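You operate a simulated robot arm through the tools that you are given. There is no shell and no other tool. Be economical: measure what you need, move in short steps, check, and stop when the job is done.

The job below is to be done with a simulated robot arm. You get a single attempt, and the scene is never put back.

JOB
Put the blue tube from the long steel bench on the upper shelf of the long bench and the green tube on the mirror there. Put two of the white cans from the long steel bench on the shelf under the long white bench. Stack the white jar labelled "beads" from the long steel bench on top of the white jar that says "pins". Put the large grey foam block from the white bench on the open table and the small grey foam block on top of the sealed carton there. Shut the back yellow flap. Any order will do. Set down upright: tube, white can.
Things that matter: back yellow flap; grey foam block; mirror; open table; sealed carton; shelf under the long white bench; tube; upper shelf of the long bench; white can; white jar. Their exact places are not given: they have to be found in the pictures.

The check looks at the end state, three seconds after you hand in, the way a careful person would. Anything else that was tipped, shoved, dropped, spilled or broken makes it a failure.

ROBOT AND FRAMES
A 7-joint arm with a two-finger parallel gripper on a trunk, on a base that drives. Base frame: it is fixed to the floor where the robot stands at the start and does not move with it; the origin is under the middle of the robot, x ahead of it, y to its left, z up; the surface under the hand at the start is at about z = 900. Lengths are in mm, angles in degrees, forces in N, time in s.
With the tool pointing down near the work surface it reaches from about 300 to 720 mm from the robot's upright axis, wherever it stands. Its first joint turns from -166.0 to 166.0 degrees. Places, roughly: back yellow flap [-5100, -200, 800]; mirror [500, 500, 1000]; open table [-2300, -1700, 900]; sealed carton [750, 1750, 1000]; shelf under the long white bench [700, -1500, 200]; tube [500, 0, 1000]; upper shelf of the long bench [700, 500, 500]; white can [500, 500, 1000]; white jar [500, 250, 1000]. Payload 1.57 kg.
Tool frame: the origin (TCP) lies between the finger pads and is the grasp point; the fingertips stand 30 mm ahead of it; z points along the fingers, y is the line along which they close. Largest opening 80 mm; finger width 17, thickness 12; the body of the gripper, 40 by 82 mm, starts 80 mm behind the TCP.
Orientation is that of the tool frame in the base frame, as [roll, pitch, yaw] about the fixed x, y, z axes, in that order (R = Rz(yaw) Ry(pitch) Rx(roll)). With the fingers straight down and closing along the base's y, the tool's x points along the base's -x, its y along +y and its z along -z.

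CONTROLS
- The arm moves only by the tool apply_moves. Its argument "increments" is a list of rows, each a list of 6 numbers: the shift along the base's x, y, z in mm, then the turn, a rotation vector about the base's x, y, z in degrees. In form: [[dx, dy, dz, rx, ry, rz], ...]. A call has 1 to 20 rows; each row is the pose to reach, as a shift and turn from the pose commanded when the call began. "hand" is the gripper command, from -1 (shut) to 1 (fully open), values between in proportion, set as the call begins (left out, the last holds). Each row takes 0.2 s and may step no farther than 50 mm and 8.6 degrees from the row before; otherwise, or with a gripper value out of range, the whole call is refused. Where a pose cannot be reached the arm comes as near as it can. A force on the tool above 40 N (or 10 N above the force at the start of the call, whichever is more), or a blocked arm, ends the call early, and 0.2 s more pass. The fingers move at their own pace (about 72 mm/s each) and stop on an object; they squeeze with about 24 N. The grip force told is the motor's: it shows also when the fingers shut on nothing. Time passes only in rows, and 0.2 s behind the last, so rows that repeat a pose let the fingers close. It gives the time, the measured TCP pose, the force on the tool (base axes), the opening and the grip force at its end, in the units of the frame above (readings bear some noise), with the torque about the TCP (base axes, N m) and any sound that the robot's microphone picked up.
- Cameras (640 x 400 px; columns grow to the right, rows downward): "scene" is now at [-6.9, 154.6, 1573.5]; the picture's right is [0.02, -1.00, 0.00], its down [-0.72, -0.01, -0.69] and it looks along [0.69, 0.01, -0.72] (base axes); focal length 290 px, centre (320, 200). "wrist" rides on the gripper at [72, -7, -122] in the tool frame; the picture's right is [0.09, 1.00, 0.00], its down [-0.84, 0.08, -0.54] and it looks along [-0.54, 0.05, 0.84] (tool axes); focal length 238 px, centre (320, 200).
- capture(camera): a new picture of that camera. It takes no simulated time.
- move_column(by): slides the trunk up (or, below 0, down) by that many mm; the arm and the scene camera ride with it, the base frame stays. It gives what a move gives, with no picture.
- steer(legs): drives the robot by 1 to 6 legs, each [ahead, left, turn to the left] in mm, mm and degrees, along the robot's own axes; the way and the turn of a leg run together, so that a leg with both is an arc; at most 1500 mm and 180 degrees a leg. The arm and the cameras ride along, it lands a little off, and it stops where it bumps. It gives what a move gives.
- head_to(pan, tilt): turns the head with the scene camera to pan (to the left, within 86 degrees either way) and tilt (down, from -29 to 69), counted from straight ahead of the robot. It gives what a move gives.
- pixel_to_xyz(camera, pixels): for up to 12 pixels [column, row] of the newest picture of that camera ("zoom" is the newest enlarged one), the place [x, y, z] in the base frame of the surface seen there, good to about 2 mm, but the place of the scene camera against the robot may be out by one fixed shift of up to 18 mm in any direction. It takes no simulated time.
- close_up(camera, box): a new picture of the part [left, top, right, bottom] of that camera's present view, enlarged. It takes no simulated time.
- finish_job(): hands the job in; it is judged then, once.

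Go step by step. Measure first, check grasps and placings, and put right what went wrong. The budget is 145 turns and 172 pictures, counting those below and the enlarged ones. Unless the task says otherwise, let go and move clear before handing in, and close with one line.

The tools are called after ">>>" by a JSON object that holds its "op" and its "data". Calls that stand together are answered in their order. apply_moves: Moves the arm, as the interface text tells. Its arguments: {"type":"object","properties":{"increments":{"type":"array","items":{"type":"array","items":{"type":"number"}}},"hand":{"type":"number"}},"required":["increments"]} The other tools are called the same way: move_column (by) slides the trunk up or down; steer (legs) drives the base; head_to (pan, tilt) turns the head that bears the scene camera; capture (camera) takes a picture; pixel_to_xyz (camera, pixels) gives the place of the surface under pixels of a picture; close_up (camera, box) takes an enlarged picture of a part of a camera's view; finish_job () hands the job in.

At the start:

```text
time: 0.0
ee_pos: [406.8, -5.8, 1207.4]
ee_rot: [179.9, 0.0, 180.0]
contact_force: [-0.5, 0.2, 0.0]
ft_torque: [-0.01, 0.0, 0.02]
opening: 79.9
grip_force: 0.0
trunk travel left (down, up): [-400.0, 80.0]
robot x, y, heading: [-0.1, -0.7, -0.0]
head pan, tilt: [1.1, 46.1]
```

scene: 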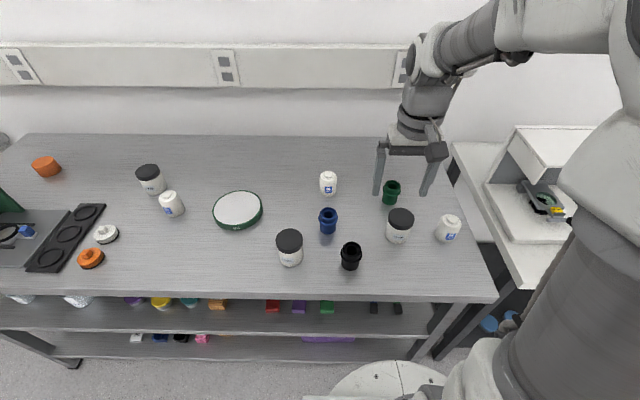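
wrist: 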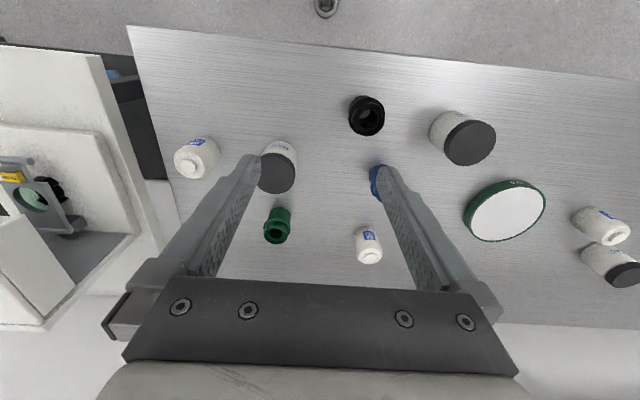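

The scene shows a steel bench with white jars (black lids), white cans (blue-labelled bottles), blue/green/black tubes, and the mirror near (237,210). I'll zoom in to identify the labels and measure the objects.

>>> {"op": "close_up", "data": {"camera": "scene", "box": [260, 150, 480, 290]}}

>>> {"op": "close_up", "data": {"camera": "scene", "box": [0, 130, 280, 305]}}

>>> {"op": "pixel_to_xyz", "data": {"camera": "scene", "pixels": [[328, 214], [391, 187], [351, 249], [289, 240], [400, 219], [149, 172], [328, 177], [450, 222], [171, 197], [237, 209], [320, 150], [380, 290]]}}

```text
2.86 times, centred on (370, 220) of scene
```

zoom: 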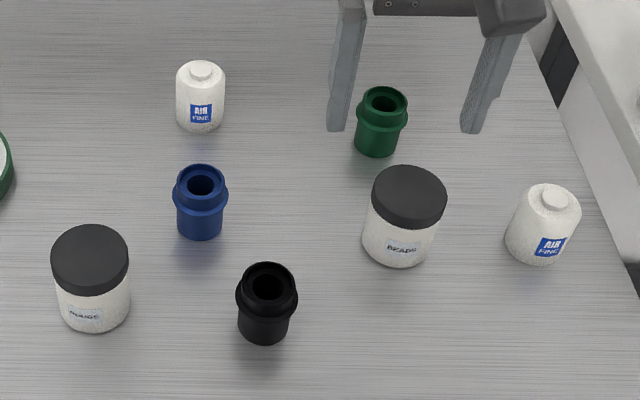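

```text
2.29 times, centred on (140, 218) of scene
```

zoom: 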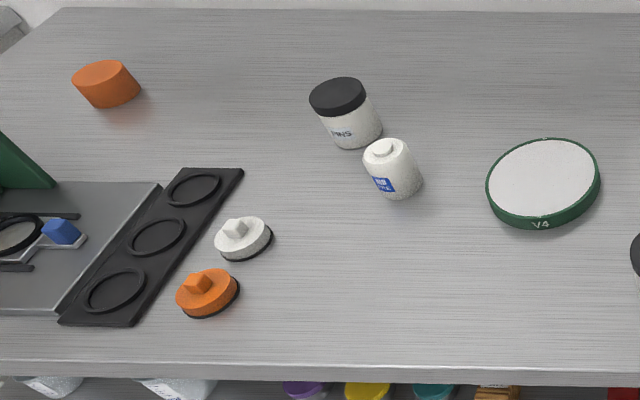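

```text
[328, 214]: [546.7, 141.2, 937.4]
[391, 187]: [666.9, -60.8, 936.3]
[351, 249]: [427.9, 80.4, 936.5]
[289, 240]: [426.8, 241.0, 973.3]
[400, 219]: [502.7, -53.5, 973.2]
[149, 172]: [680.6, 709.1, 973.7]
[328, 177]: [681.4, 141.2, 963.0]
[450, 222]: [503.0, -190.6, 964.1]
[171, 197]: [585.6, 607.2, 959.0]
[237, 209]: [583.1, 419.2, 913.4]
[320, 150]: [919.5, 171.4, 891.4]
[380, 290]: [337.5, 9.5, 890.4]
```

Three white cans, jars "ROUGE", "BEADS" and "PINS", blue/green/black tubes and a green-rimmed mirror disc are found. Now I look around with the head.

>>> {"op": "head_to", "data": {"pan": 70, "tilt": 25}}

>>> {"op": "capture", "data": {"camera": "scene"}}

>>> {"op": "head_to", "data": {"pan": -70, "tilt": 35}}

>>> {"op": "capture", "data": {"camera": "scene"}}

>>> {"op": "head_to", "data": {"pan": 20, "tilt": 55}}

>>> {"op": "capture", "data": {"camera": "scene"}}

```text
time: 1.4
ee_pos: [406.6, -6.0, 1207.1]
ee_rot: [180.0, 0.1, -180.0]
contact_force: [-0.1, -0.3, -0.3]
ft_torque: [0.01, 0.02, 0.0]
opening: 79.9
grip_force: 0.1
trunk travel left (down, up): [-400.0, 80.0]
robot x, y, heading: [1.1, 0.7, -0.3]
head pan, tilt: [70.0, 25.0]
```

```text
167 pictures are left
```

scene: 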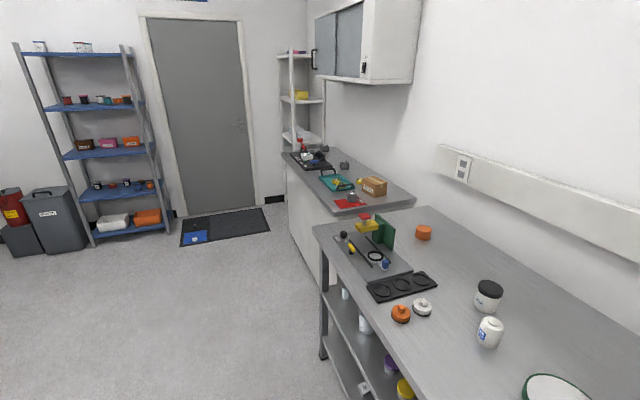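

```text
time: 3.6
ee_pos: [407.2, -5.0, 1207.3]
ee_rot: [-179.9, -0.1, 180.0]
contact_force: [-0.8, 0.1, -0.6]
ft_torque: [0.0, 0.01, 0.02]
opening: 80.2
grip_force: 0.1
trunk travel left (down, up): [-400.0, 80.0]
robot x, y, heading: [-2.1, 1.9, -0.1]
head pan, tilt: [-70.0, 35.0]
```

```text
166 pictures are left
```

scene: 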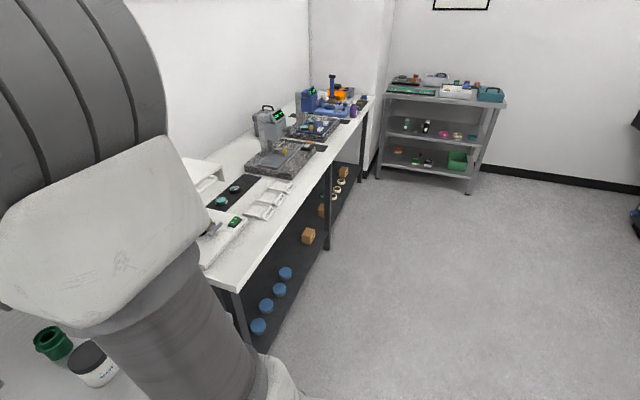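

```text
time: 5.3
ee_pos: [406.1, -5.1, 1207.7]
ee_rot: [-180.0, 0.0, -179.9]
contact_force: [-0.2, 0.3, 0.2]
ft_torque: [-0.01, 0.0, -0.01]
opening: 79.9
grip_force: 0.0
trunk travel left (down, up): [-400.0, 80.0]
robot x, y, heading: [-2.1, 0.3, -0.2]
head pan, tilt: [20.0, 55.0]
```

```text
165 pictures are left
```

scene: 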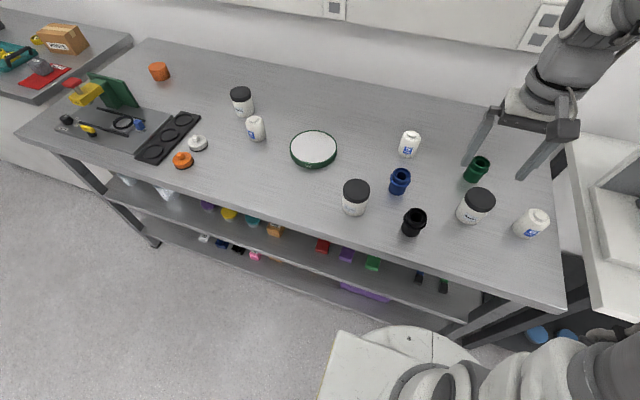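

The overview shows the carton on a counter on the left, the white bench on the right with blue-lidded things on its low shelf. I'll compare wrist and scene measurements to calibrate the shift.

>>> {"op": "capture", "data": {"camera": "wrist"}}

>>> {"op": "pixel_to_xyz", "data": {"camera": "wrist", "pixels": [[277, 238], [368, 256], [277, 175], [196, 158], [505, 213], [366, 105], [470, 142], [330, 300], [300, 110]]}}

>>> {"op": "pixel_to_xyz", "data": {"camera": "scene", "pixels": [[479, 198], [410, 134], [536, 214], [314, 148], [357, 190], [399, 174], [242, 93], [257, 121], [415, 216], [450, 130], [300, 220], [350, 300]]}}

>>> {"op": "close_up", "data": {"camera": "scene", "box": [20, 140, 340, 340]}}

>>> {"op": "close_up", "data": {"camera": "scene", "box": [260, 200, 580, 400]}}

```text
164 pictures are left
```

wrist: 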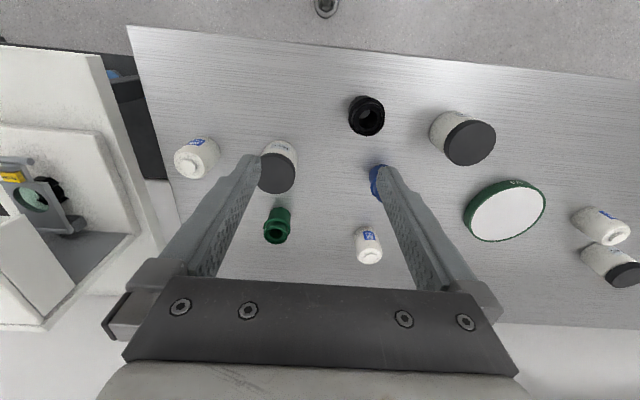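

```text
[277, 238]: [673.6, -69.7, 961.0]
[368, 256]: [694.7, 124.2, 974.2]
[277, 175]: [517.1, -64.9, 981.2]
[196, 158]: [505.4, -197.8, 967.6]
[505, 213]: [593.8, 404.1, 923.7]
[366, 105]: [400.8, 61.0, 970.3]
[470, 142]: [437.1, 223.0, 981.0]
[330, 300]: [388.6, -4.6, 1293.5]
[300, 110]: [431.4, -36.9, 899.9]
```

```text
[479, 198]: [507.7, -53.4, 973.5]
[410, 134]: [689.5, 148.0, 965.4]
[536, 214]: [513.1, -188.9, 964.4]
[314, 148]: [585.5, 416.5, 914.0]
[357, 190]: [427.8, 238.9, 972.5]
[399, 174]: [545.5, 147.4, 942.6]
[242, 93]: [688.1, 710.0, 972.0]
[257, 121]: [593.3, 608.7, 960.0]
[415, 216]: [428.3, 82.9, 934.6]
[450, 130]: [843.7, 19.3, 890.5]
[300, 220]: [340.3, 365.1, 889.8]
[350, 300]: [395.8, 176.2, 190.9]
```

```text
2.00 times, centred on (180, 240) of scene
```

zoom: 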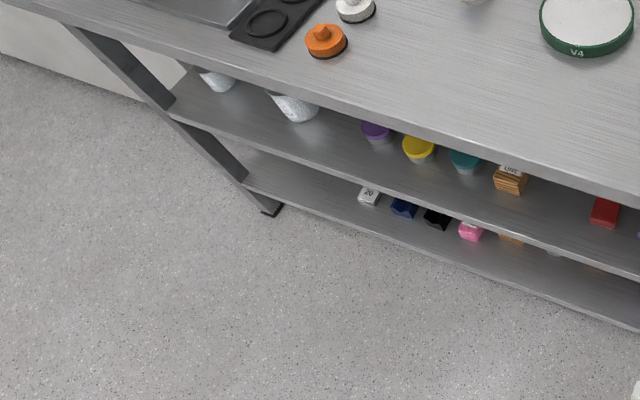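

```text
2.00 times, centred on (420, 300) of scene
```

zoom: 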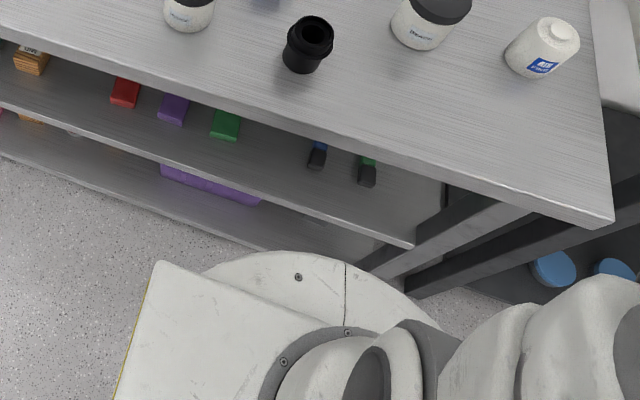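

Comparing readings puts the scene camera shift at about (-9,+12,-9). I'll go above the "beads" jar and check with the wrist camera.

>>> {"op": "apply_moves", "data": {"increments": [[28, -15, -25, 0, 0, 0], [56, -30, -50, 0, 0, 0], [84, -45, -75, 0, 0, 0], [110, -60, -90, 0, 0, 0], [110, -60, -90, 0, 0, 0]], "hand": 1}}

>>> {"op": "capture", "data": {"camera": "wrist"}}

```text
time: 6.5
ee_pos: [517.2, -66.6, 1118.5]
ee_rot: [-180.0, 0.0, -180.0]
contact_force: [-0.4, -1.0, 1.0]
ft_torque: [-0.01, 0.01, 0.03]
opening: 80.2
grip_force: 0.0
trunk travel left (down, up): [-400.0, 80.0]
robot x, y, heading: [-2.9, -0.0, 0.1]
head pan, tilt: [20.0, 55.0]
```

```text
161 pictures are left
```

wrist: 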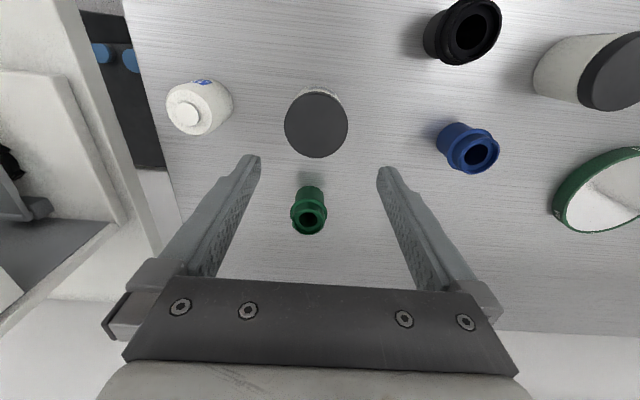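

>>> {"op": "pixel_to_xyz", "data": {"camera": "wrist", "pixels": [[288, 124], [345, 124], [316, 93], [316, 154], [316, 124], [183, 115], [309, 222], [294, 214], [325, 214], [474, 154], [470, 35], [312, 182]]}}

```text
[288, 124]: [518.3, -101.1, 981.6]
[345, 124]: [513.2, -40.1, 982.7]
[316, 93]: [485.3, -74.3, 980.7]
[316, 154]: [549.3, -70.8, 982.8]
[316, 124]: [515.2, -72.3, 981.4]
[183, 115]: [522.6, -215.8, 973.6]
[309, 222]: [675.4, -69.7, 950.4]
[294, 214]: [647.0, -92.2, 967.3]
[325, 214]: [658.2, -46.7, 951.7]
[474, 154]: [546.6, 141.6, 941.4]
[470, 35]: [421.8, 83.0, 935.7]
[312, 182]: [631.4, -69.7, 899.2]
```

The lid centre is about (517,-71), diameter ~65, top z 982. Descending to grasp it.

>>> {"op": "apply_moves", "data": {"increments": [[0, -2, -45, 0, 0, 0], [0, -4, -90, 0, 0, 0], [0, -4, -125, 0, 0, 0], [0, -4, -157, 0, 0, 0]]}}

>>> {"op": "apply_moves", "data": {"increments": [[0, 0, 0, 0, 0, 0], [0, 0, 0, 0, 0, 0], [0, 0, 0, 0, 0, 0]], "hand": -1}}

>>> {"op": "apply_moves", "data": {"increments": [[0, 0, 40, 0, 0, 0], [0, 0, 80, 0, 0, 0], [0, 0, 120, 0, 0, 0], [0, 0, 160, 0, 0, 0], [-30, 20, 200, 0, 0, 0]]}}

>>> {"op": "capture", "data": {"camera": "wrist"}}

```text
time: 7.5
ee_pos: [517.1, -69.1, 961.9]
ee_rot: [180.0, 0.0, 180.0]
contact_force: [-0.2, 0.4, 0.2]
ft_torque: [0.02, 0.0, -0.02]
opening: 80.0
grip_force: 0.0
trunk travel left (down, up): [-400.0, 80.0]
robot x, y, heading: [0.1, -0.6, -0.1]
head pan, tilt: [20.0, 55.0]
```

```text
time: 8.3
ee_pos: [516.4, -68.9, 961.6]
ee_rot: [-179.9, -0.1, -179.9]
contact_force: [0.3, -0.8, 0.2]
ft_torque: [0.03, -0.05, 0.0]
opening: 68.9
grip_force: 24.1
trunk travel left (down, up): [-400.0, 80.0]
robot x, y, heading: [4.4, -1.7, -0.0]
head pan, tilt: [20.0, 55.0]
```

```text
refused: row 5 steps farther than a row can; nothing moved
```

```text
160 pictures are left
```

wrist: 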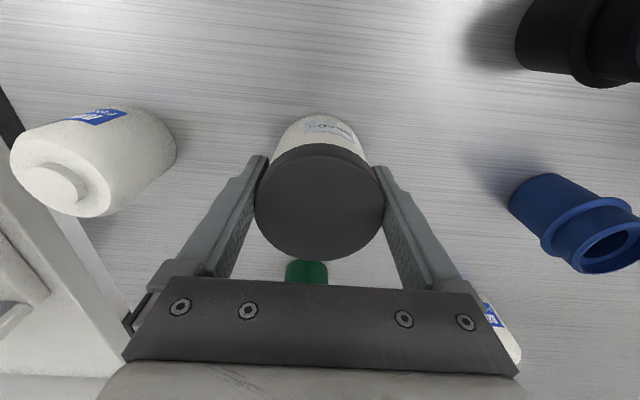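

The jar is gripped on its lid (68.9 mm). Lifting, then driving left toward the "pins" jar.

>>> {"op": "apply_moves", "data": {"increments": [[0, 0, 40, 0, 0, 0], [0, 0, 80, 0, 0, 0], [0, 0, 120, 0, 0, 0], [0, 0, 160, 0, 0, 0], [-15, 10, 190, 0, 0, 0]]}}

>>> {"op": "steer", "data": {"legs": [[0, 680, 0]]}}

>>> {"op": "capture", "data": {"camera": "wrist"}}

>>> {"op": "capture", "data": {"camera": "scene"}}

```text
time: 9.5
ee_pos: [501.3, -58.5, 1152.9]
ee_rot: [-180.0, -0.1, -180.0]
contact_force: [-0.1, 0.8, -2.0]
ft_torque: [-0.01, -0.01, -0.01]
opening: 68.8
grip_force: 24.5
trunk travel left (down, up): [-400.0, 80.0]
robot x, y, heading: [-0.7, 0.2, 0.5]
head pan, tilt: [20.0, 55.0]
```

```text
time: 15.0
ee_pos: [504.9, 614.6, 1152.6]
ee_rot: [-180.0, 0.1, 179.7]
contact_force: [0.1, -0.6, -1.0]
ft_torque: [-0.02, 0.01, 0.0]
opening: 68.8
grip_force: 24.1
trunk travel left (down, up): [-400.0, 80.0]
robot x, y, heading: [-0.6, 677.8, -0.6]
head pan, tilt: [20.0, 55.0]
```

```text
159 pictures are left
```

wrist: 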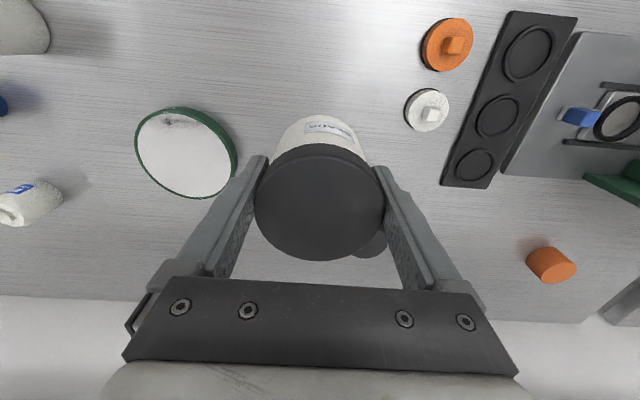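

```text
158 pictures are left
```

scene: 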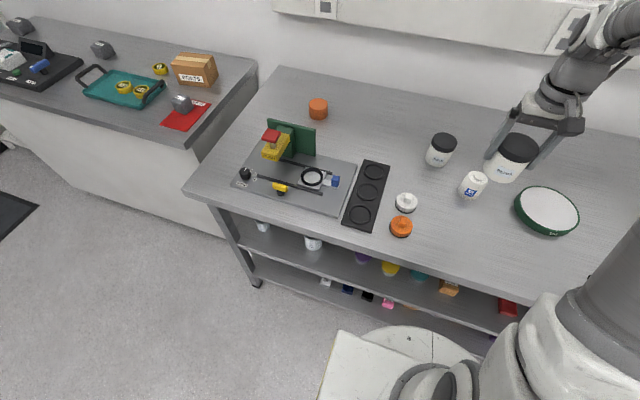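

The held jar gives a check of the scene shift. Measuring the pins jar lid (444,142), held lid (516,148), carton and shelf edges.

>>> {"op": "pixel_to_xyz", "data": {"camera": "scene", "pixels": [[516, 148], [501, 148], [533, 150], [444, 142], [431, 142], [457, 143], [545, 208], [195, 62], [185, 103], [102, 48], [20, 26], [400, 267]]}}

>>> {"op": "close_up", "data": {"camera": "scene", "box": [0, 0, 270, 150]}}

>>> {"op": "close_up", "data": {"camera": "scene", "box": [200, 190, 520, 390]}}

>>> {"op": "pixel_to_xyz", "data": {"camera": "scene", "pixels": [[420, 250], [450, 305], [430, 288], [350, 265], [350, 280], [400, 310], [410, 328], [480, 310], [250, 225], [340, 240], [260, 275], [330, 400]]}}

```text
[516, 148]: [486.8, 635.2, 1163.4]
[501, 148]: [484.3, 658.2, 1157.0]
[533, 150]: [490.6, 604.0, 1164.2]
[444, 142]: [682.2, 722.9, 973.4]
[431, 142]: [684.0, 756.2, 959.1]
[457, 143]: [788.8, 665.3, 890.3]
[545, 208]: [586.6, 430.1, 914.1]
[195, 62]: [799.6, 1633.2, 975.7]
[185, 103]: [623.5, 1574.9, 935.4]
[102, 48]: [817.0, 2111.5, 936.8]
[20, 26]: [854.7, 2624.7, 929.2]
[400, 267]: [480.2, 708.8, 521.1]
```

```text
2.37 times, centred on (135, 75) of scene
```

zoom: 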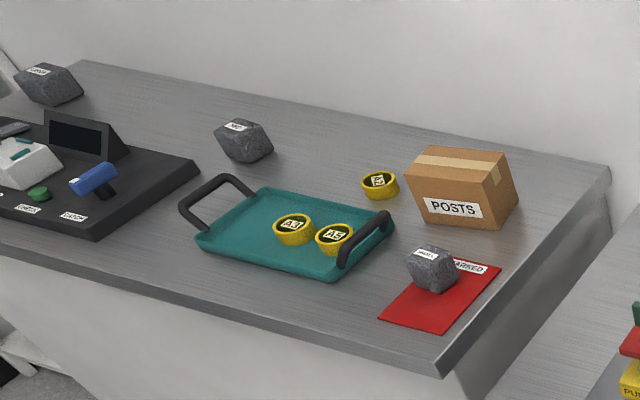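

```text
2.00 times, centred on (360, 290) of scene
```

zoom: 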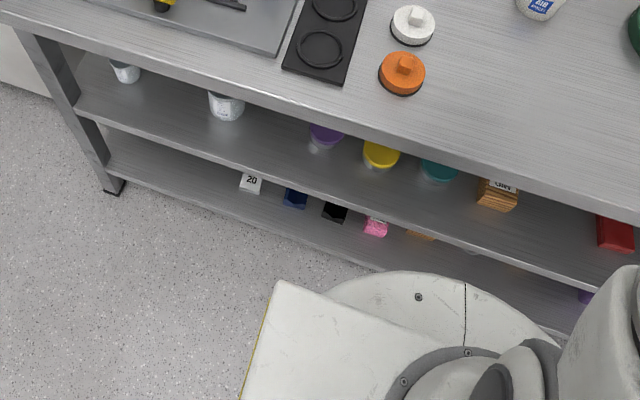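

```text
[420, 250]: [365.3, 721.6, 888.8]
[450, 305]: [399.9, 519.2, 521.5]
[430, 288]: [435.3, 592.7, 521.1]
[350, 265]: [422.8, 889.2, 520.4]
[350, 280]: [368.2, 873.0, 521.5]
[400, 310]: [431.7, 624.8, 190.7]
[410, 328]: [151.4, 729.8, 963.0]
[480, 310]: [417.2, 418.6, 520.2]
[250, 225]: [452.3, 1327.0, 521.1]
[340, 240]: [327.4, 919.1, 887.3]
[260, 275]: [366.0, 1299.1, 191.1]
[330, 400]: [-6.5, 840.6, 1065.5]
```

Held jar vs scene data suggests ±10 mm uncertainty, so I'll view the pins jar with the wrist camera from the side.

>>> {"op": "apply_moves", "data": {"increments": [[35, -28, 0, 0, 0, 0], [70, -56, 0, 0, 0, 0], [105, -84, 0, 0, 0, 0], [105, -84, 0, 0, 0, 0]]}}

>>> {"op": "capture", "data": {"camera": "wrist"}}

```text
time: 16.0
ee_pos: [609.7, 528.7, 1152.8]
ee_rot: [180.0, -0.1, 179.7]
contact_force: [-0.2, 0.0, -2.7]
ft_torque: [0.01, -0.01, -0.02]
opening: 68.9
grip_force: 23.9
trunk travel left (down, up): [-400.0, 80.0]
robot x, y, heading: [1.0, 676.8, -0.6]
head pan, tilt: [20.0, 55.0]
```

```text
155 pictures are left
```

wrist: 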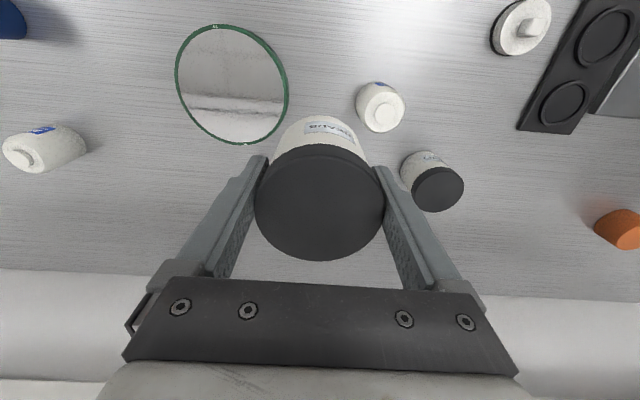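

>>> {"op": "close_up", "data": {"camera": "wrist", "box": [340, 120, 500, 220]}}

>>> {"op": "pixel_to_xyz", "data": {"camera": "wrist", "pixels": [[438, 190], [415, 190], [460, 186], [436, 169], [440, 209], [380, 114], [232, 84], [180, 86], [284, 84], [232, 29], [240, 140], [320, 200]]}}

```text
4.00 times, centred on (420, 170) of wrist
```

zoom: 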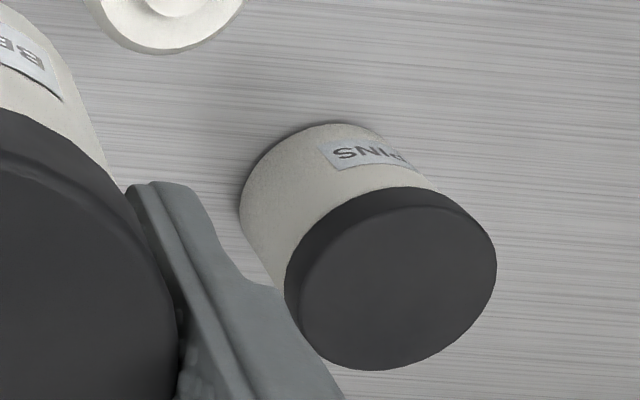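

```text
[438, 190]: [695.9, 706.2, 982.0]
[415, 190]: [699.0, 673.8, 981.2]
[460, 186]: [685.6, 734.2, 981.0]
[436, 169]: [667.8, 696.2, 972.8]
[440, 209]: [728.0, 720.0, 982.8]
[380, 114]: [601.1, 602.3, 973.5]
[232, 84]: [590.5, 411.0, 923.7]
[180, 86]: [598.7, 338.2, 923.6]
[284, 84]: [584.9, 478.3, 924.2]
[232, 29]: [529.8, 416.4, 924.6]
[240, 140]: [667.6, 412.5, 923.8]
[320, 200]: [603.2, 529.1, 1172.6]
```

>>> {"op": "pixel_to_xyz", "data": {"camera": "zoom", "pixels": [[300, 285], [494, 262], [375, 367], [415, 198], [325, 345], [470, 215], [305, 250], [485, 310]]}}

>>> {"op": "pixel_to_xyz", "data": {"camera": "wrist", "pixels": [[259, 200], [382, 200], [320, 158], [320, 257], [278, 170], [365, 170], [280, 245], [362, 243]]}}

```text
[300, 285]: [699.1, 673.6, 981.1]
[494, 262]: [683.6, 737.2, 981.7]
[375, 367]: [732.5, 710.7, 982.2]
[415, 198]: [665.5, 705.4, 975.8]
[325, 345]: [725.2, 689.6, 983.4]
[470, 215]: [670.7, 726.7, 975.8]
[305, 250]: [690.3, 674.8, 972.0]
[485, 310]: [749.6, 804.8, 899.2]
```

```text
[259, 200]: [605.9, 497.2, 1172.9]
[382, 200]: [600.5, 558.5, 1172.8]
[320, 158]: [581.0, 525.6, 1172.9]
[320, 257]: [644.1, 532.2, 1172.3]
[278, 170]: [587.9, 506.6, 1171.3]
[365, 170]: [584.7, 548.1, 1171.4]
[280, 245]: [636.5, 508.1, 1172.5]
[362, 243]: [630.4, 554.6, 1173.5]
```

Pins centre fits to about (699,706.5); the held jar is concentric with the TCP within 2 mm. Moving over and lowering to just above contact.

>>> {"op": "apply_moves", "data": {"increments": [[18, 40, 0, 0, 0, 0], [36, 80, 0, 0, 0, 0], [54, 120, 0, 0, 0, 0], [72, 155, 0, 0, 0, 0], [88, 178, 0, 0, 0, 0], [88, 178, -40, 0, 0, 0], [88, 178, -80, 0, 0, 0], [88, 178, -102, 0, 0, 0], [88, 178, -102, 0, 0, 0]]}}

>>> {"op": "capture", "data": {"camera": "scene"}}

>>> {"op": "close_up", "data": {"camera": "scene", "box": [380, 80, 540, 180]}}

```text
time: 18.0
ee_pos: [697.4, 707.5, 1050.8]
ee_rot: [-179.9, 0.0, 179.5]
contact_force: [0.3, 0.9, -2.1]
ft_torque: [-0.01, -0.03, -0.01]
opening: 68.8
grip_force: 24.2
trunk travel left (down, up): [-400.0, 80.0]
robot x, y, heading: [-0.8, 677.7, -0.4]
head pan, tilt: [20.0, 55.0]
```

```text
153 pictures are left
```

scene: 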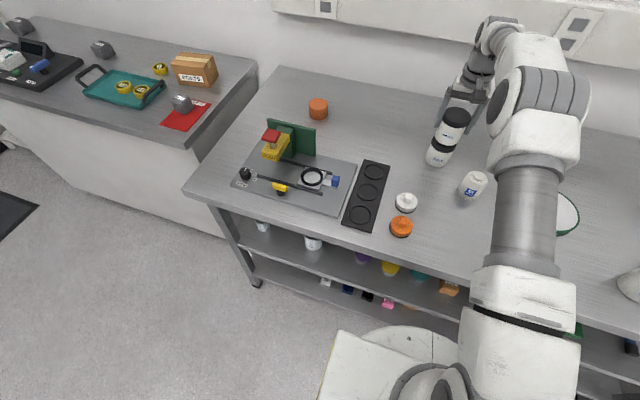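

```text
4.00 times, centred on (460, 130) of scene
```

zoom: 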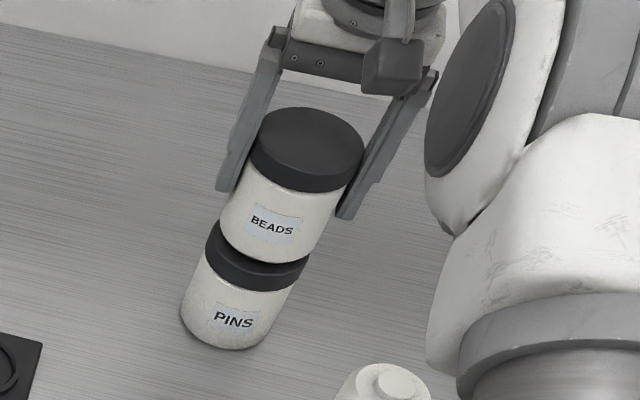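

The jars line up. Lowering the last few mm to contact.

>>> {"op": "apply_moves", "data": {"increments": [[0, 0, -3, 0, 0, 0], [0, 0, -5, 0, 0, 0], [0, 0, -6.5, 0, 0, 0], [0, 0, -6.5, 0, 0, 0]]}}

```text
time: 19.0
ee_pos: [698.7, 708.4, 1044.2]
ee_rot: [-180.0, 0.0, 179.6]
contact_force: [-0.2, -0.1, -1.8]
ft_torque: [-0.04, -0.01, 0.01]
opening: 68.5
grip_force: 24.2
trunk travel left (down, up): [-400.0, 80.0]
robot x, y, heading: [1.6, 678.9, -0.3]
head pan, tilt: [20.0, 55.0]
```

>>> {"op": "apply_moves", "data": {"increments": [[0, 0, -1, 0, 0, 0], [0, 0, -2, 0, 0, 0]]}}

```text
time: 19.6
ee_pos: [698.3, 708.8, 1042.8]
ee_rot: [180.0, 0.2, 179.6]
contact_force: [0.2, 0.8, 7.0]
ft_torque: [0.01, 0.12, 0.03]
opening: 68.9
grip_force: 24.4
trunk travel left (down, up): [-400.0, 80.0]
robot x, y, heading: [2.9, 676.5, -0.3]
head pan, tilt: [20.0, 55.0]
```

Contact felt (7 N up). Opening and rising clear, then over the nearby can.

>>> {"op": "apply_moves", "data": {"increments": [[0, 0, 0, 0, 0, 0], [0, 0, 0, 0, 0, 0], [0, 0, 40, 0, 0, 0], [0, 0, 80, 0, 0, 0], [0, 0, 110, 0, 0, 0], [-40, -30, 110, 0, 0, 0], [-80, -60, 110, 0, 0, 0], [-97, -105, 110, 0, 0, 0], [-97, -105, 80, 0, 0, 0]], "hand": 1}}

>>> {"op": "capture", "data": {"camera": "wrist"}}

>>> {"op": "close_up", "data": {"camera": "scene", "box": [380, 80, 540, 180]}}

```text
time: 21.6
ee_pos: [598.0, 602.2, 1122.4]
ee_rot: [-179.9, 0.0, 179.7]
contact_force: [0.8, -0.7, 0.0]
ft_torque: [-0.02, -0.01, -0.02]
opening: 80.1
grip_force: 0.0
trunk travel left (down, up): [-400.0, 80.0]
robot x, y, heading: [2.4, 675.5, -0.4]
head pan, tilt: [20.0, 55.0]
```

```text
151 pictures are left
```

wrist: 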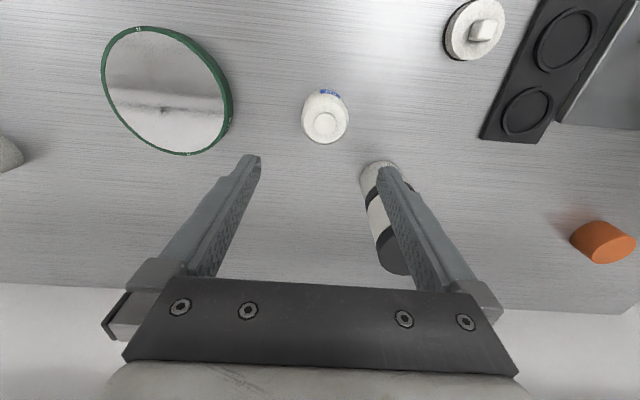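

```text
4.00 times, centred on (460, 130) of scene
```

zoom: 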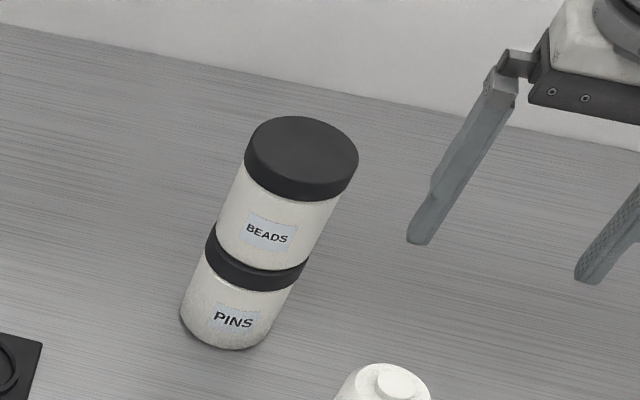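

The stack stands well. Now drive right to serve the green tube and mirror, and look at the tubes.

>>> {"op": "steer", "data": {"legs": [[0, -590, 0]]}}

>>> {"op": "capture", "data": {"camera": "wrist"}}

```text
time: 26.5
ee_pos: [595.5, 12.4, 1120.2]
ee_rot: [-180.0, -0.1, 179.5]
contact_force: [-0.2, -0.8, -0.1]
ft_torque: [0.04, 0.0, 0.0]
opening: 79.8
grip_force: 0.0
trunk travel left (down, up): [-400.0, 80.0]
robot x, y, heading: [-2.6, 90.0, -0.2]
head pan, tilt: [20.0, 55.0]
```

```text
149 pictures are left
```

wrist: 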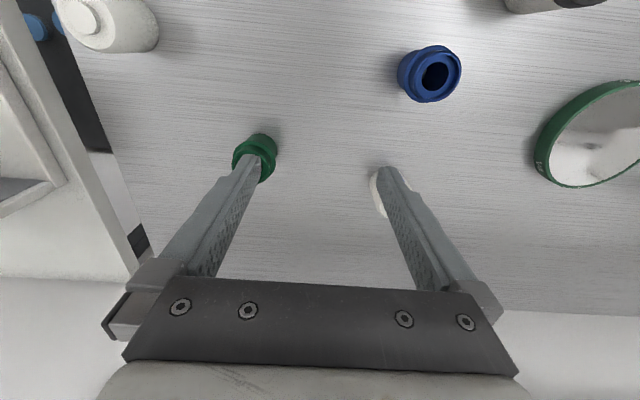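

Centering above the green tube at about (665,-69).

>>> {"op": "apply_moves", "data": {"increments": [[25, -40, 0, 0, 0, 0], [50, -75, -20, 0, 0, 0], [65, -81, -40, 0, 0, 0], [65, -81, -70, 0, 0, 0], [65, -81, -70, 0, 0, 0]]}}

>>> {"op": "capture", "data": {"camera": "wrist"}}

>>> {"op": "close_up", "data": {"camera": "wrist", "box": [260, 80, 388, 160]}}

```text
time: 27.7
ee_pos: [660.1, -68.9, 1052.2]
ee_rot: [180.0, 0.0, 179.6]
contact_force: [-0.4, -0.2, 0.2]
ft_torque: [0.01, 0.02, 0.01]
opening: 80.0
grip_force: 0.1
trunk travel left (down, up): [-400.0, 80.0]
robot x, y, heading: [-5.4, 88.1, -0.2]
head pan, tilt: [20.0, 55.0]
```

```text
148 pictures are left
```

wrist: 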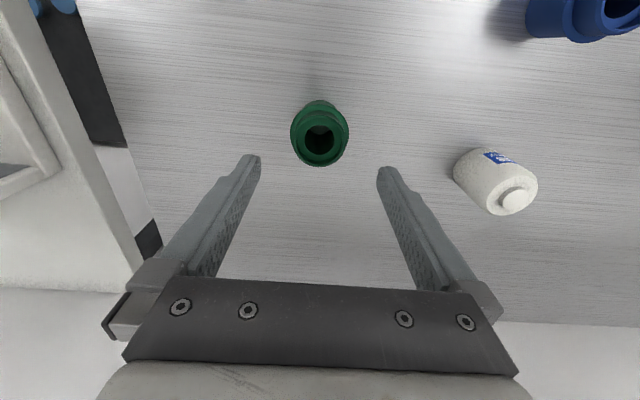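

```text
5.00 times, centred on (324, 120) of wrist
```

zoom: 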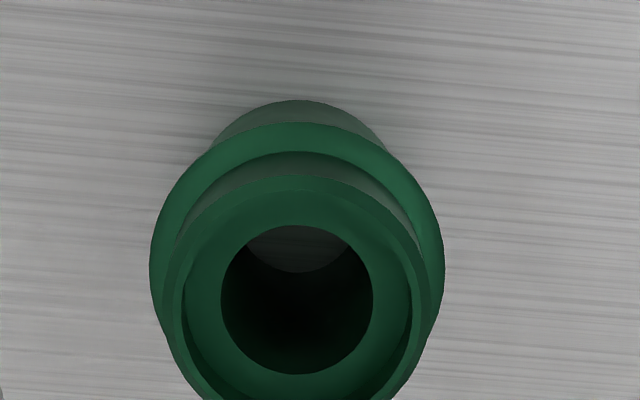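

>>> {"op": "pixel_to_xyz", "data": {"camera": "wrist", "pixels": [[294, 138], [345, 138], [320, 118], [318, 163], [300, 120], [340, 120], [304, 155], [335, 155], [319, 108]]}}

>>> {"op": "pixel_to_xyz", "data": {"camera": "zoom", "pixels": [[155, 270], [440, 270], [300, 130], [180, 290], [415, 290], [300, 182], [225, 290], [300, 110], [300, 225]]}}

```text
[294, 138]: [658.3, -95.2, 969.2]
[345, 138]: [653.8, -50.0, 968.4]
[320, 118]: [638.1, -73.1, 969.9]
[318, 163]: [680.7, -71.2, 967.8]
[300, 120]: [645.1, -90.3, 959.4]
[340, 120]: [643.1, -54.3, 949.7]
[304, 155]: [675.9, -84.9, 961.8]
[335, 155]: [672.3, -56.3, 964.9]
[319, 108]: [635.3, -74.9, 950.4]
```

```text
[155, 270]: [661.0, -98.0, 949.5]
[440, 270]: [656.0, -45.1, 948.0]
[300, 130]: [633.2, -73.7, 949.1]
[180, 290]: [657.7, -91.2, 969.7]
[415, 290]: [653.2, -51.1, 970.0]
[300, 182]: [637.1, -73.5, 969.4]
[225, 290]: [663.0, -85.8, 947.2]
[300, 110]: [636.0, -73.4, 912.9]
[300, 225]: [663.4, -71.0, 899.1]
```

Green tube: centre (659,-72), flange r≈27 at z≈949, top 970. Gripping at the flange.

>>> {"op": "apply_moves", "data": {"increments": [[-1, -3, -45, 0, 0, 0], [-1, -3, -85, 0, 0, 0], [-1, -3, -104, 0, 0, 0], [-1, -3, -104, 0, 0, 0]]}}

>>> {"op": "apply_moves", "data": {"increments": [[0, 0, 0, 0, 0, 0], [0, 0, 0, 0, 0, 0], [0, 0, 0, 0, 0, 0], [0, 0, 40, 0, 0, 0], [0, 0, 80, 0, 0, 0], [0, 0, 120, 0, 0, 0]], "hand": -1}}

>>> {"op": "capture", "data": {"camera": "wrist"}}

```text
time: 28.7
ee_pos: [658.5, -70.6, 948.0]
ee_rot: [-180.0, 0.0, 179.5]
contact_force: [0.0, -1.2, 0.7]
ft_torque: [0.0, 0.01, 0.01]
opening: 79.8
grip_force: 0.1
trunk travel left (down, up): [-400.0, 80.0]
robot x, y, heading: [1.3, 89.0, -0.4]
head pan, tilt: [20.0, 55.0]
```

```text
time: 30.1
ee_pos: [658.9, -70.9, 1068.7]
ee_rot: [180.0, -0.1, 179.5]
contact_force: [0.3, 0.1, -0.5]
ft_torque: [-0.04, 0.0, -0.02]
opening: 55.7
grip_force: 23.7
trunk travel left (down, up): [-400.0, 80.0]
robot x, y, heading: [-2.2, 85.2, -0.3]
head pan, tilt: [20.0, 55.0]
```

```text
146 pictures are left
```

wrist: 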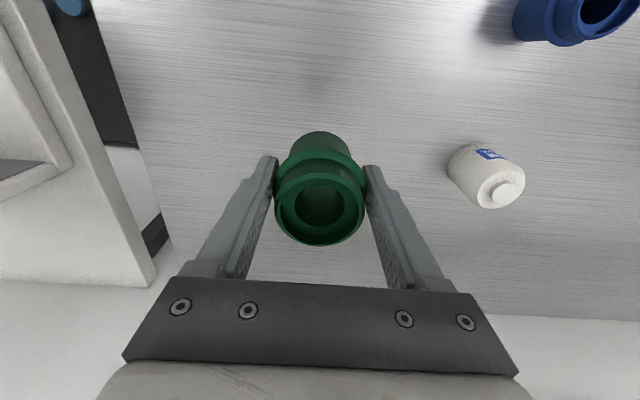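

Held. Carrying to the mirror centre (599,409) and lowering to just above it.

>>> {"op": "apply_moves", "data": {"increments": [[-10, 44, 0, 0, 0, 0], [-20, 88, 0, 0, 0, 0], [-30, 132, 0, 0, 0, 0], [-40, 176, 0, 0, 0, 0], [-50, 220, 0, 0, 0, 0], [-60, 264, 0, 0, 0, 0], [-60, 308, 0, 0, 0, 0], [-60, 352, 0, 0, 0, 0], [-60, 396, 0, 0, 0, 0], [-60, 440, 0, 0, 0, 0], [-60, 480, 0, 0, 0, 0], [-60, 480, -40, 0, 0, 0], [-60, 480, -75, 0, 0, 0], [-60, 480, -91, 0, 0, 0], [-60, 480, -91, 0, 0, 0]]}}

>>> {"op": "capture", "data": {"camera": "wrist"}}

>>> {"op": "capture", "data": {"camera": "scene"}}

```text
time: 33.3
ee_pos: [598.3, 406.2, 978.0]
ee_rot: [-180.0, 0.0, 179.6]
contact_force: [0.5, 0.2, -1.1]
ft_torque: [-0.02, -0.02, -0.02]
opening: 56.0
grip_force: 24.1
trunk travel left (down, up): [-400.0, 80.0]
robot x, y, heading: [-0.9, 85.2, -0.5]
head pan, tilt: [20.0, 55.0]
```

```text
145 pictures are left
```

wrist: 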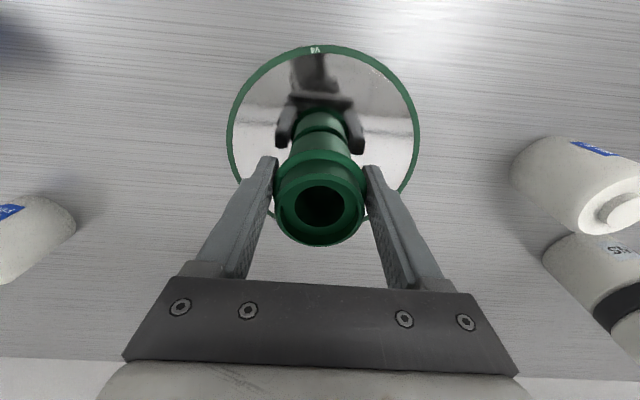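

```text
144 pictures are left
```

scene: 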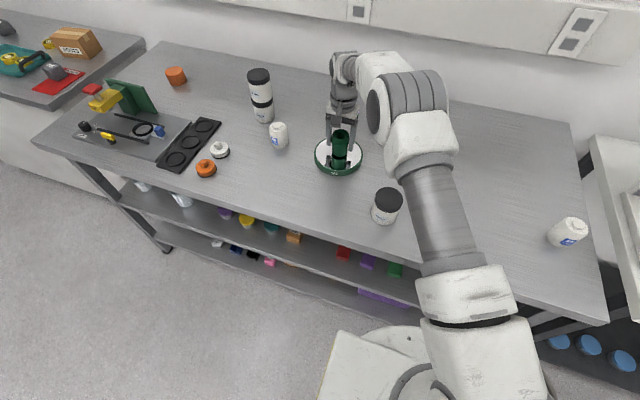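

Over the mirror centre. Lowering to touch.

>>> {"op": "apply_moves", "data": {"increments": [[0, 0, -3, 0, 0, 0], [0, 0, -5, 0, 0, 0], [0, 0, -6.5, 0, 0, 0], [0, 0, -6.5, 0, 0, 0]]}}

```text
time: 34.3
ee_pos: [599.7, 407.0, 972.9]
ee_rot: [179.9, 0.1, 179.6]
contact_force: [-0.9, 1.5, 7.8]
ft_torque: [-0.01, 0.12, -0.01]
opening: 56.1
grip_force: 24.1
trunk travel left (down, up): [-400.0, 80.0]
robot x, y, heading: [-3.7, 87.4, -0.2]
head pan, tilt: [20.0, 55.0]
```

Touching (7.8 N). Release, rise and move to a neutral pose.

>>> {"op": "apply_moves", "data": {"increments": [[0, 0, 0, 0, 0, 0], [0, 0, 0, 0, 0, 0], [0, 0, 45, 0, 0, 0], [0, 0, 90, 0, 0, 0], [0, 0, 135, 0, 0, 0], [0, -20, 180, 0, 0, 0], [-30, -55, 190, 0, 0, 0], [-60, -90, 190, 0, 0, 0], [-90, -125, 190, 0, 0, 0], [-110, -165, 190, 0, 0, 0], [-110, -210, 190, 0, 0, 0], [-110, -255, 190, 0, 0, 0], [-110, -300, 190, 0, 0, 0]], "hand": 1}}

>>> {"op": "capture", "data": {"camera": "scene"}}

>>> {"op": "apply_moves", "data": {"increments": [[0, 0, 0, 0, 0, 8.5], [0, 0, 0, 0, 0, 17], [0, 0, 0, 0, 0, 25.5], [0, 0, 0, 0, 0, 34], [0, 0, 0, 0, 0, 42.5], [0, 0, 0, 0, 0, 51], [0, 0, 0, 0, 0, 59.5], [0, 0, 0, 0, 0, 68], [0, 0, 0, 0, 0, 76.5], [0, 0, 0, 0, 0, 85], [0, 0, 0, 0, 0, 90]]}}

>>> {"op": "apply_moves", "data": {"increments": [[0, 0, 0, 0, 0, 8.5], [0, 0, 0, 0, 0, 17], [0, 0, 0, 0, 0, 25.5], [0, 0, 0, 0, 0, 34], [0, 0, 0, 0, 0, 42.5], [0, 0, 0, 0, 0, 51], [0, 0, 0, 0, 0, 59.5], [0, 0, 0, 0, 0, 68], [0, 0, 0, 0, 0, 76.5], [0, 0, 0, 0, 0, 85], [0, 0, 0, 0, 0, 90]]}}

```text
time: 37.1
ee_pos: [488.4, 110.2, 1160.8]
ee_rot: [180.0, 0.0, 179.5]
contact_force: [-0.2, -0.2, 0.2]
ft_torque: [0.03, -0.01, 0.0]
opening: 80.3
grip_force: 0.2
trunk travel left (down, up): [-400.0, 80.0]
robot x, y, heading: [-3.0, 84.6, -0.5]
head pan, tilt: [20.0, 55.0]
```

```text
143 pictures are left
```

scene: 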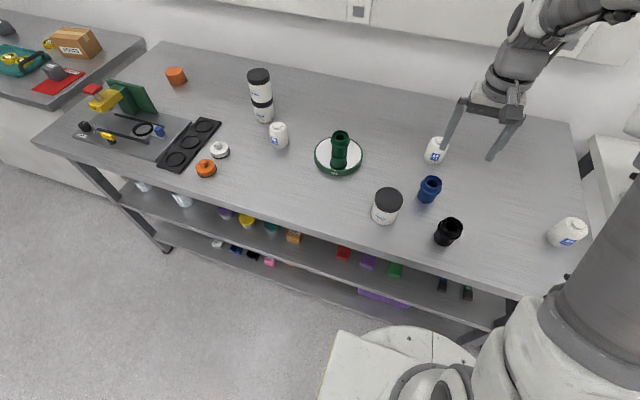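

```text
time: 39.5
ee_pos: [490.0, 107.7, 1160.9]
ee_rot: [-179.9, 0.1, -90.3]
contact_force: [-0.3, -0.6, 0.3]
ft_torque: [0.03, -0.01, 0.0]
opening: 80.1
grip_force: 0.0
trunk travel left (down, up): [-400.0, 80.0]
robot x, y, heading: [-2.5, 85.7, -0.3]
head pan, tilt: [20.0, 55.0]
```

```text
time: 41.9
ee_pos: [488.0, 108.5, 1159.9]
ee_rot: [-180.0, 0.0, -0.3]
contact_force: [0.0, -0.3, 0.4]
ft_torque: [0.03, 0.02, -0.04]
opening: 80.1
grip_force: 0.0
trunk travel left (down, up): [-400.0, 80.0]
robot x, y, heading: [-3.2, 85.3, -0.4]
head pan, tilt: [20.0, 55.0]
```

The flip worked, green tube stands on the mirror. Measure shelf items and the blue tube.

>>> {"op": "pixel_to_xyz", "data": {"camera": "scene", "pixels": [[396, 269], [443, 284], [467, 292], [420, 276], [420, 286], [420, 262], [420, 300], [400, 345], [380, 335], [460, 345], [430, 184], [367, 262]]}}

>>> {"op": "capture", "data": {"camera": "wrist"}}

>>> {"op": "close_up", "data": {"camera": "scene", "box": [310, 220, 550, 370]}}

```text
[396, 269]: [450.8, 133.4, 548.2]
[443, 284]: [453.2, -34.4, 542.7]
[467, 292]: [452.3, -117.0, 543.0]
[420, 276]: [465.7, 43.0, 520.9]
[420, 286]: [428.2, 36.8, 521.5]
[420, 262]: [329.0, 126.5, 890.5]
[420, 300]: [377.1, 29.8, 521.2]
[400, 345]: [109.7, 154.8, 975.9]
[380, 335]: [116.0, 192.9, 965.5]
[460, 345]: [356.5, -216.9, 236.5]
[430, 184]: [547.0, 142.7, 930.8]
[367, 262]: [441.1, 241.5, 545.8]
```

```text
142 pictures are left
```

wrist: 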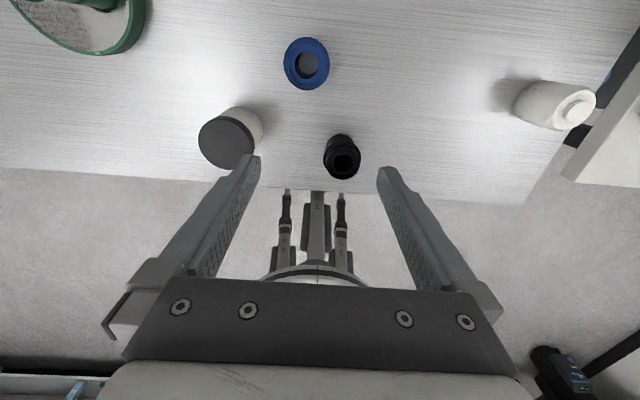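

```text
2.67 times, centred on (430, 295) of scene
```

zoom: 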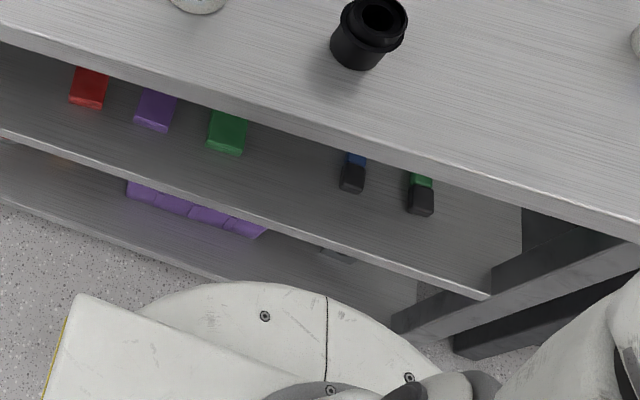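

>>> {"op": "close_up", "data": {"camera": "wrist", "box": [270, 25, 350, 105]}}

>>> {"op": "pixel_to_xyz", "data": {"camera": "wrist", "pixels": [[287, 64], [327, 62], [307, 40], [308, 87], [343, 160], [326, 158], [359, 158], [343, 139], [225, 142], [540, 110], [575, 110], [315, 187]]}}

>>> {"op": "pixel_to_xyz", "data": {"camera": "scene", "pixels": [[420, 303], [420, 306], [420, 310], [420, 270], [340, 284], [330, 250], [560, 230], [440, 157]]}}

```text
5.00 times, centred on (310, 65) of wrist
```

zoom: 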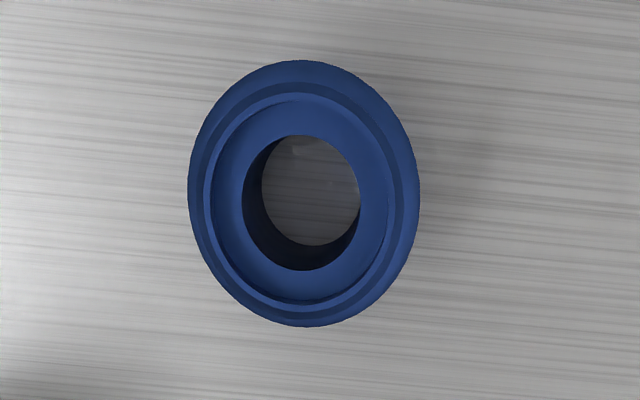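

```text
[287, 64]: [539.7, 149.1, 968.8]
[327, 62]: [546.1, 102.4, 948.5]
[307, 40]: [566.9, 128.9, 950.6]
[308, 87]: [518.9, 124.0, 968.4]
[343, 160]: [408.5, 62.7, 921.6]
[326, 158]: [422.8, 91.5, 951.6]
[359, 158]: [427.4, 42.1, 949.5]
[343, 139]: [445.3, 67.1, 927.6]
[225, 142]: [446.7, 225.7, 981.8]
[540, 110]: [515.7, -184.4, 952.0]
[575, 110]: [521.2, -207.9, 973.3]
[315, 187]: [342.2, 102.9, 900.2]
```

```text
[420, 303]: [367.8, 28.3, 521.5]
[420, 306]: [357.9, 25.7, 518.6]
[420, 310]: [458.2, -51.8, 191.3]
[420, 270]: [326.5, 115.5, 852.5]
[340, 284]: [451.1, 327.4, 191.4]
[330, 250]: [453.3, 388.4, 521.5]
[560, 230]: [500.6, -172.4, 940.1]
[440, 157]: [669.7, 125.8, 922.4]
```

Blue tube centre ≈(541,127), top 970; upper shelf z≈530, front edge x≈366, free gap at y≈40. I'll pitch the flipped tool to 30° below horizontal.

>>> {"op": "apply_moves", "data": {"increments": [[7, 2, 0, 0, -8.5, 0], [14, 5, 0, 0, -17, 0], [21, 7, 0, 0, -25.5, 0], [28, 9, 0, 0, -34, 0], [35, 12, 0, 0, -42.5, 0], [42, 15, 0, 0, -51, 0], [53, 18, 0, 0, -59.5, 0], [53, 18, 0, 0, -59.5, 0]]}}

>>> {"op": "apply_moves", "data": {"increments": [[0, 0, -40, 0, 0, -8], [0, 0, -80, 0, 0, -8], [0, 0, -120, 0, 0, -8], [0, 0, -120, 0, 0, -8]], "hand": 0.8}}

>>> {"op": "capture", "data": {"camera": "scene"}}

>>> {"op": "capture", "data": {"camera": "wrist"}}

```text
time: 43.7
ee_pos: [542.0, 124.9, 1159.7]
ee_rot: [-179.4, -59.6, -0.7]
contact_force: [-0.4, 0.5, 0.3]
ft_torque: [-0.01, 0.0, 0.01]
opening: 79.9
grip_force: 0.0
out of reach, approached as far as the arm can: row 5
trunk travel left (down, up): [-400.0, 80.0]
robot x, y, heading: [-2.4, 90.3, -0.4]
head pan, tilt: [20.0, 55.0]
```

```text
time: 44.7
ee_pos: [542.4, 126.7, 1038.7]
ee_rot: [-179.2, -59.5, -8.9]
contact_force: [1.0, 0.5, 0.8]
ft_torque: [-0.01, 0.06, -0.05]
opening: 72.0
grip_force: 0.1
trunk travel left (down, up): [-400.0, 80.0]
robot x, y, heading: [-2.6, 85.6, -0.4]
head pan, tilt: [20.0, 55.0]
```

```text
139 pictures are left
```

scene: 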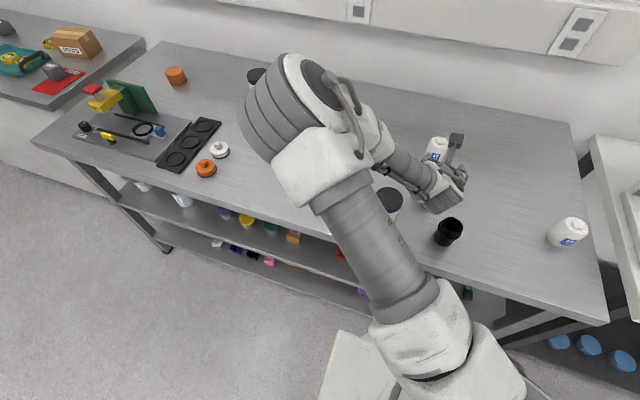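

```text
138 pictures are left
```

wrist: 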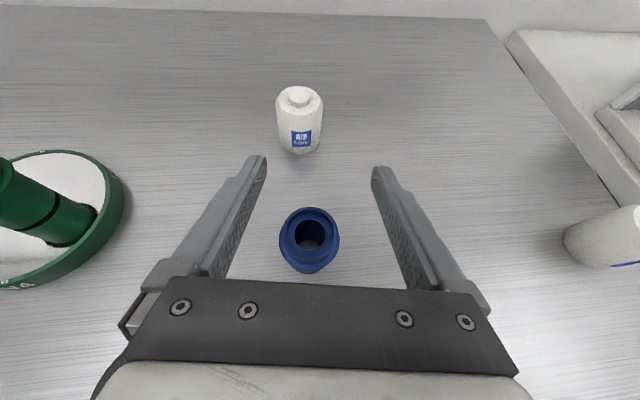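

The wrist comes from the left above the ROUGE jar; check its heights before descending.

>>> {"op": "pixel_to_xyz", "data": {"camera": "scene", "pixels": [[395, 180], [410, 180], [400, 168], [420, 175], [425, 205], [375, 185], [345, 130], [440, 185], [310, 190], [440, 210]]}}

>>> {"op": "close_up", "data": {"camera": "scene", "box": [340, 110, 500, 250]}}

>>> {"op": "pixel_to_xyz", "data": {"camera": "wrist", "pixels": [[310, 213], [284, 235], [336, 235], [310, 235], [310, 250], [297, 95], [310, 262]]}}

```text
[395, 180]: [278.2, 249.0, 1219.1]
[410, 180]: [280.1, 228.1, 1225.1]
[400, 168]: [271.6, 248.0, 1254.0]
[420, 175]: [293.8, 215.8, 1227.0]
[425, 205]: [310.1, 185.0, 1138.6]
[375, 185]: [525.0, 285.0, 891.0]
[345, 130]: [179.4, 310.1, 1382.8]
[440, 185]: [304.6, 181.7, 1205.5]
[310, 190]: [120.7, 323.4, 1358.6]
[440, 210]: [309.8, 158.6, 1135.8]
```

```text
2.86 times, centred on (420, 180) of scene
```

zoom: 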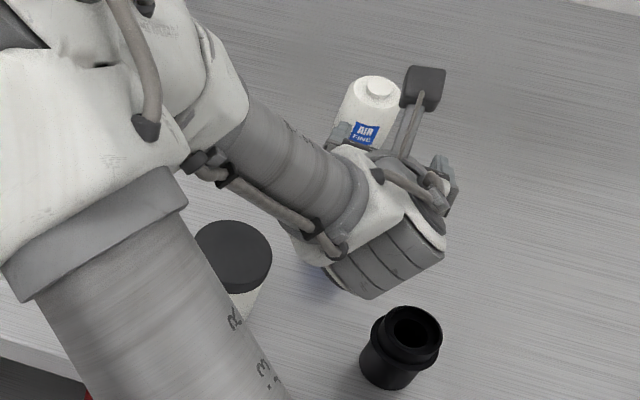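

```text
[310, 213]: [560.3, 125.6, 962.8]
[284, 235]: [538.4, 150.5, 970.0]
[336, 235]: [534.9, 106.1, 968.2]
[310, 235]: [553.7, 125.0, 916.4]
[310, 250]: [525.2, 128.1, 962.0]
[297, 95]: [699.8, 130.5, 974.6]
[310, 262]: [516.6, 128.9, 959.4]
```

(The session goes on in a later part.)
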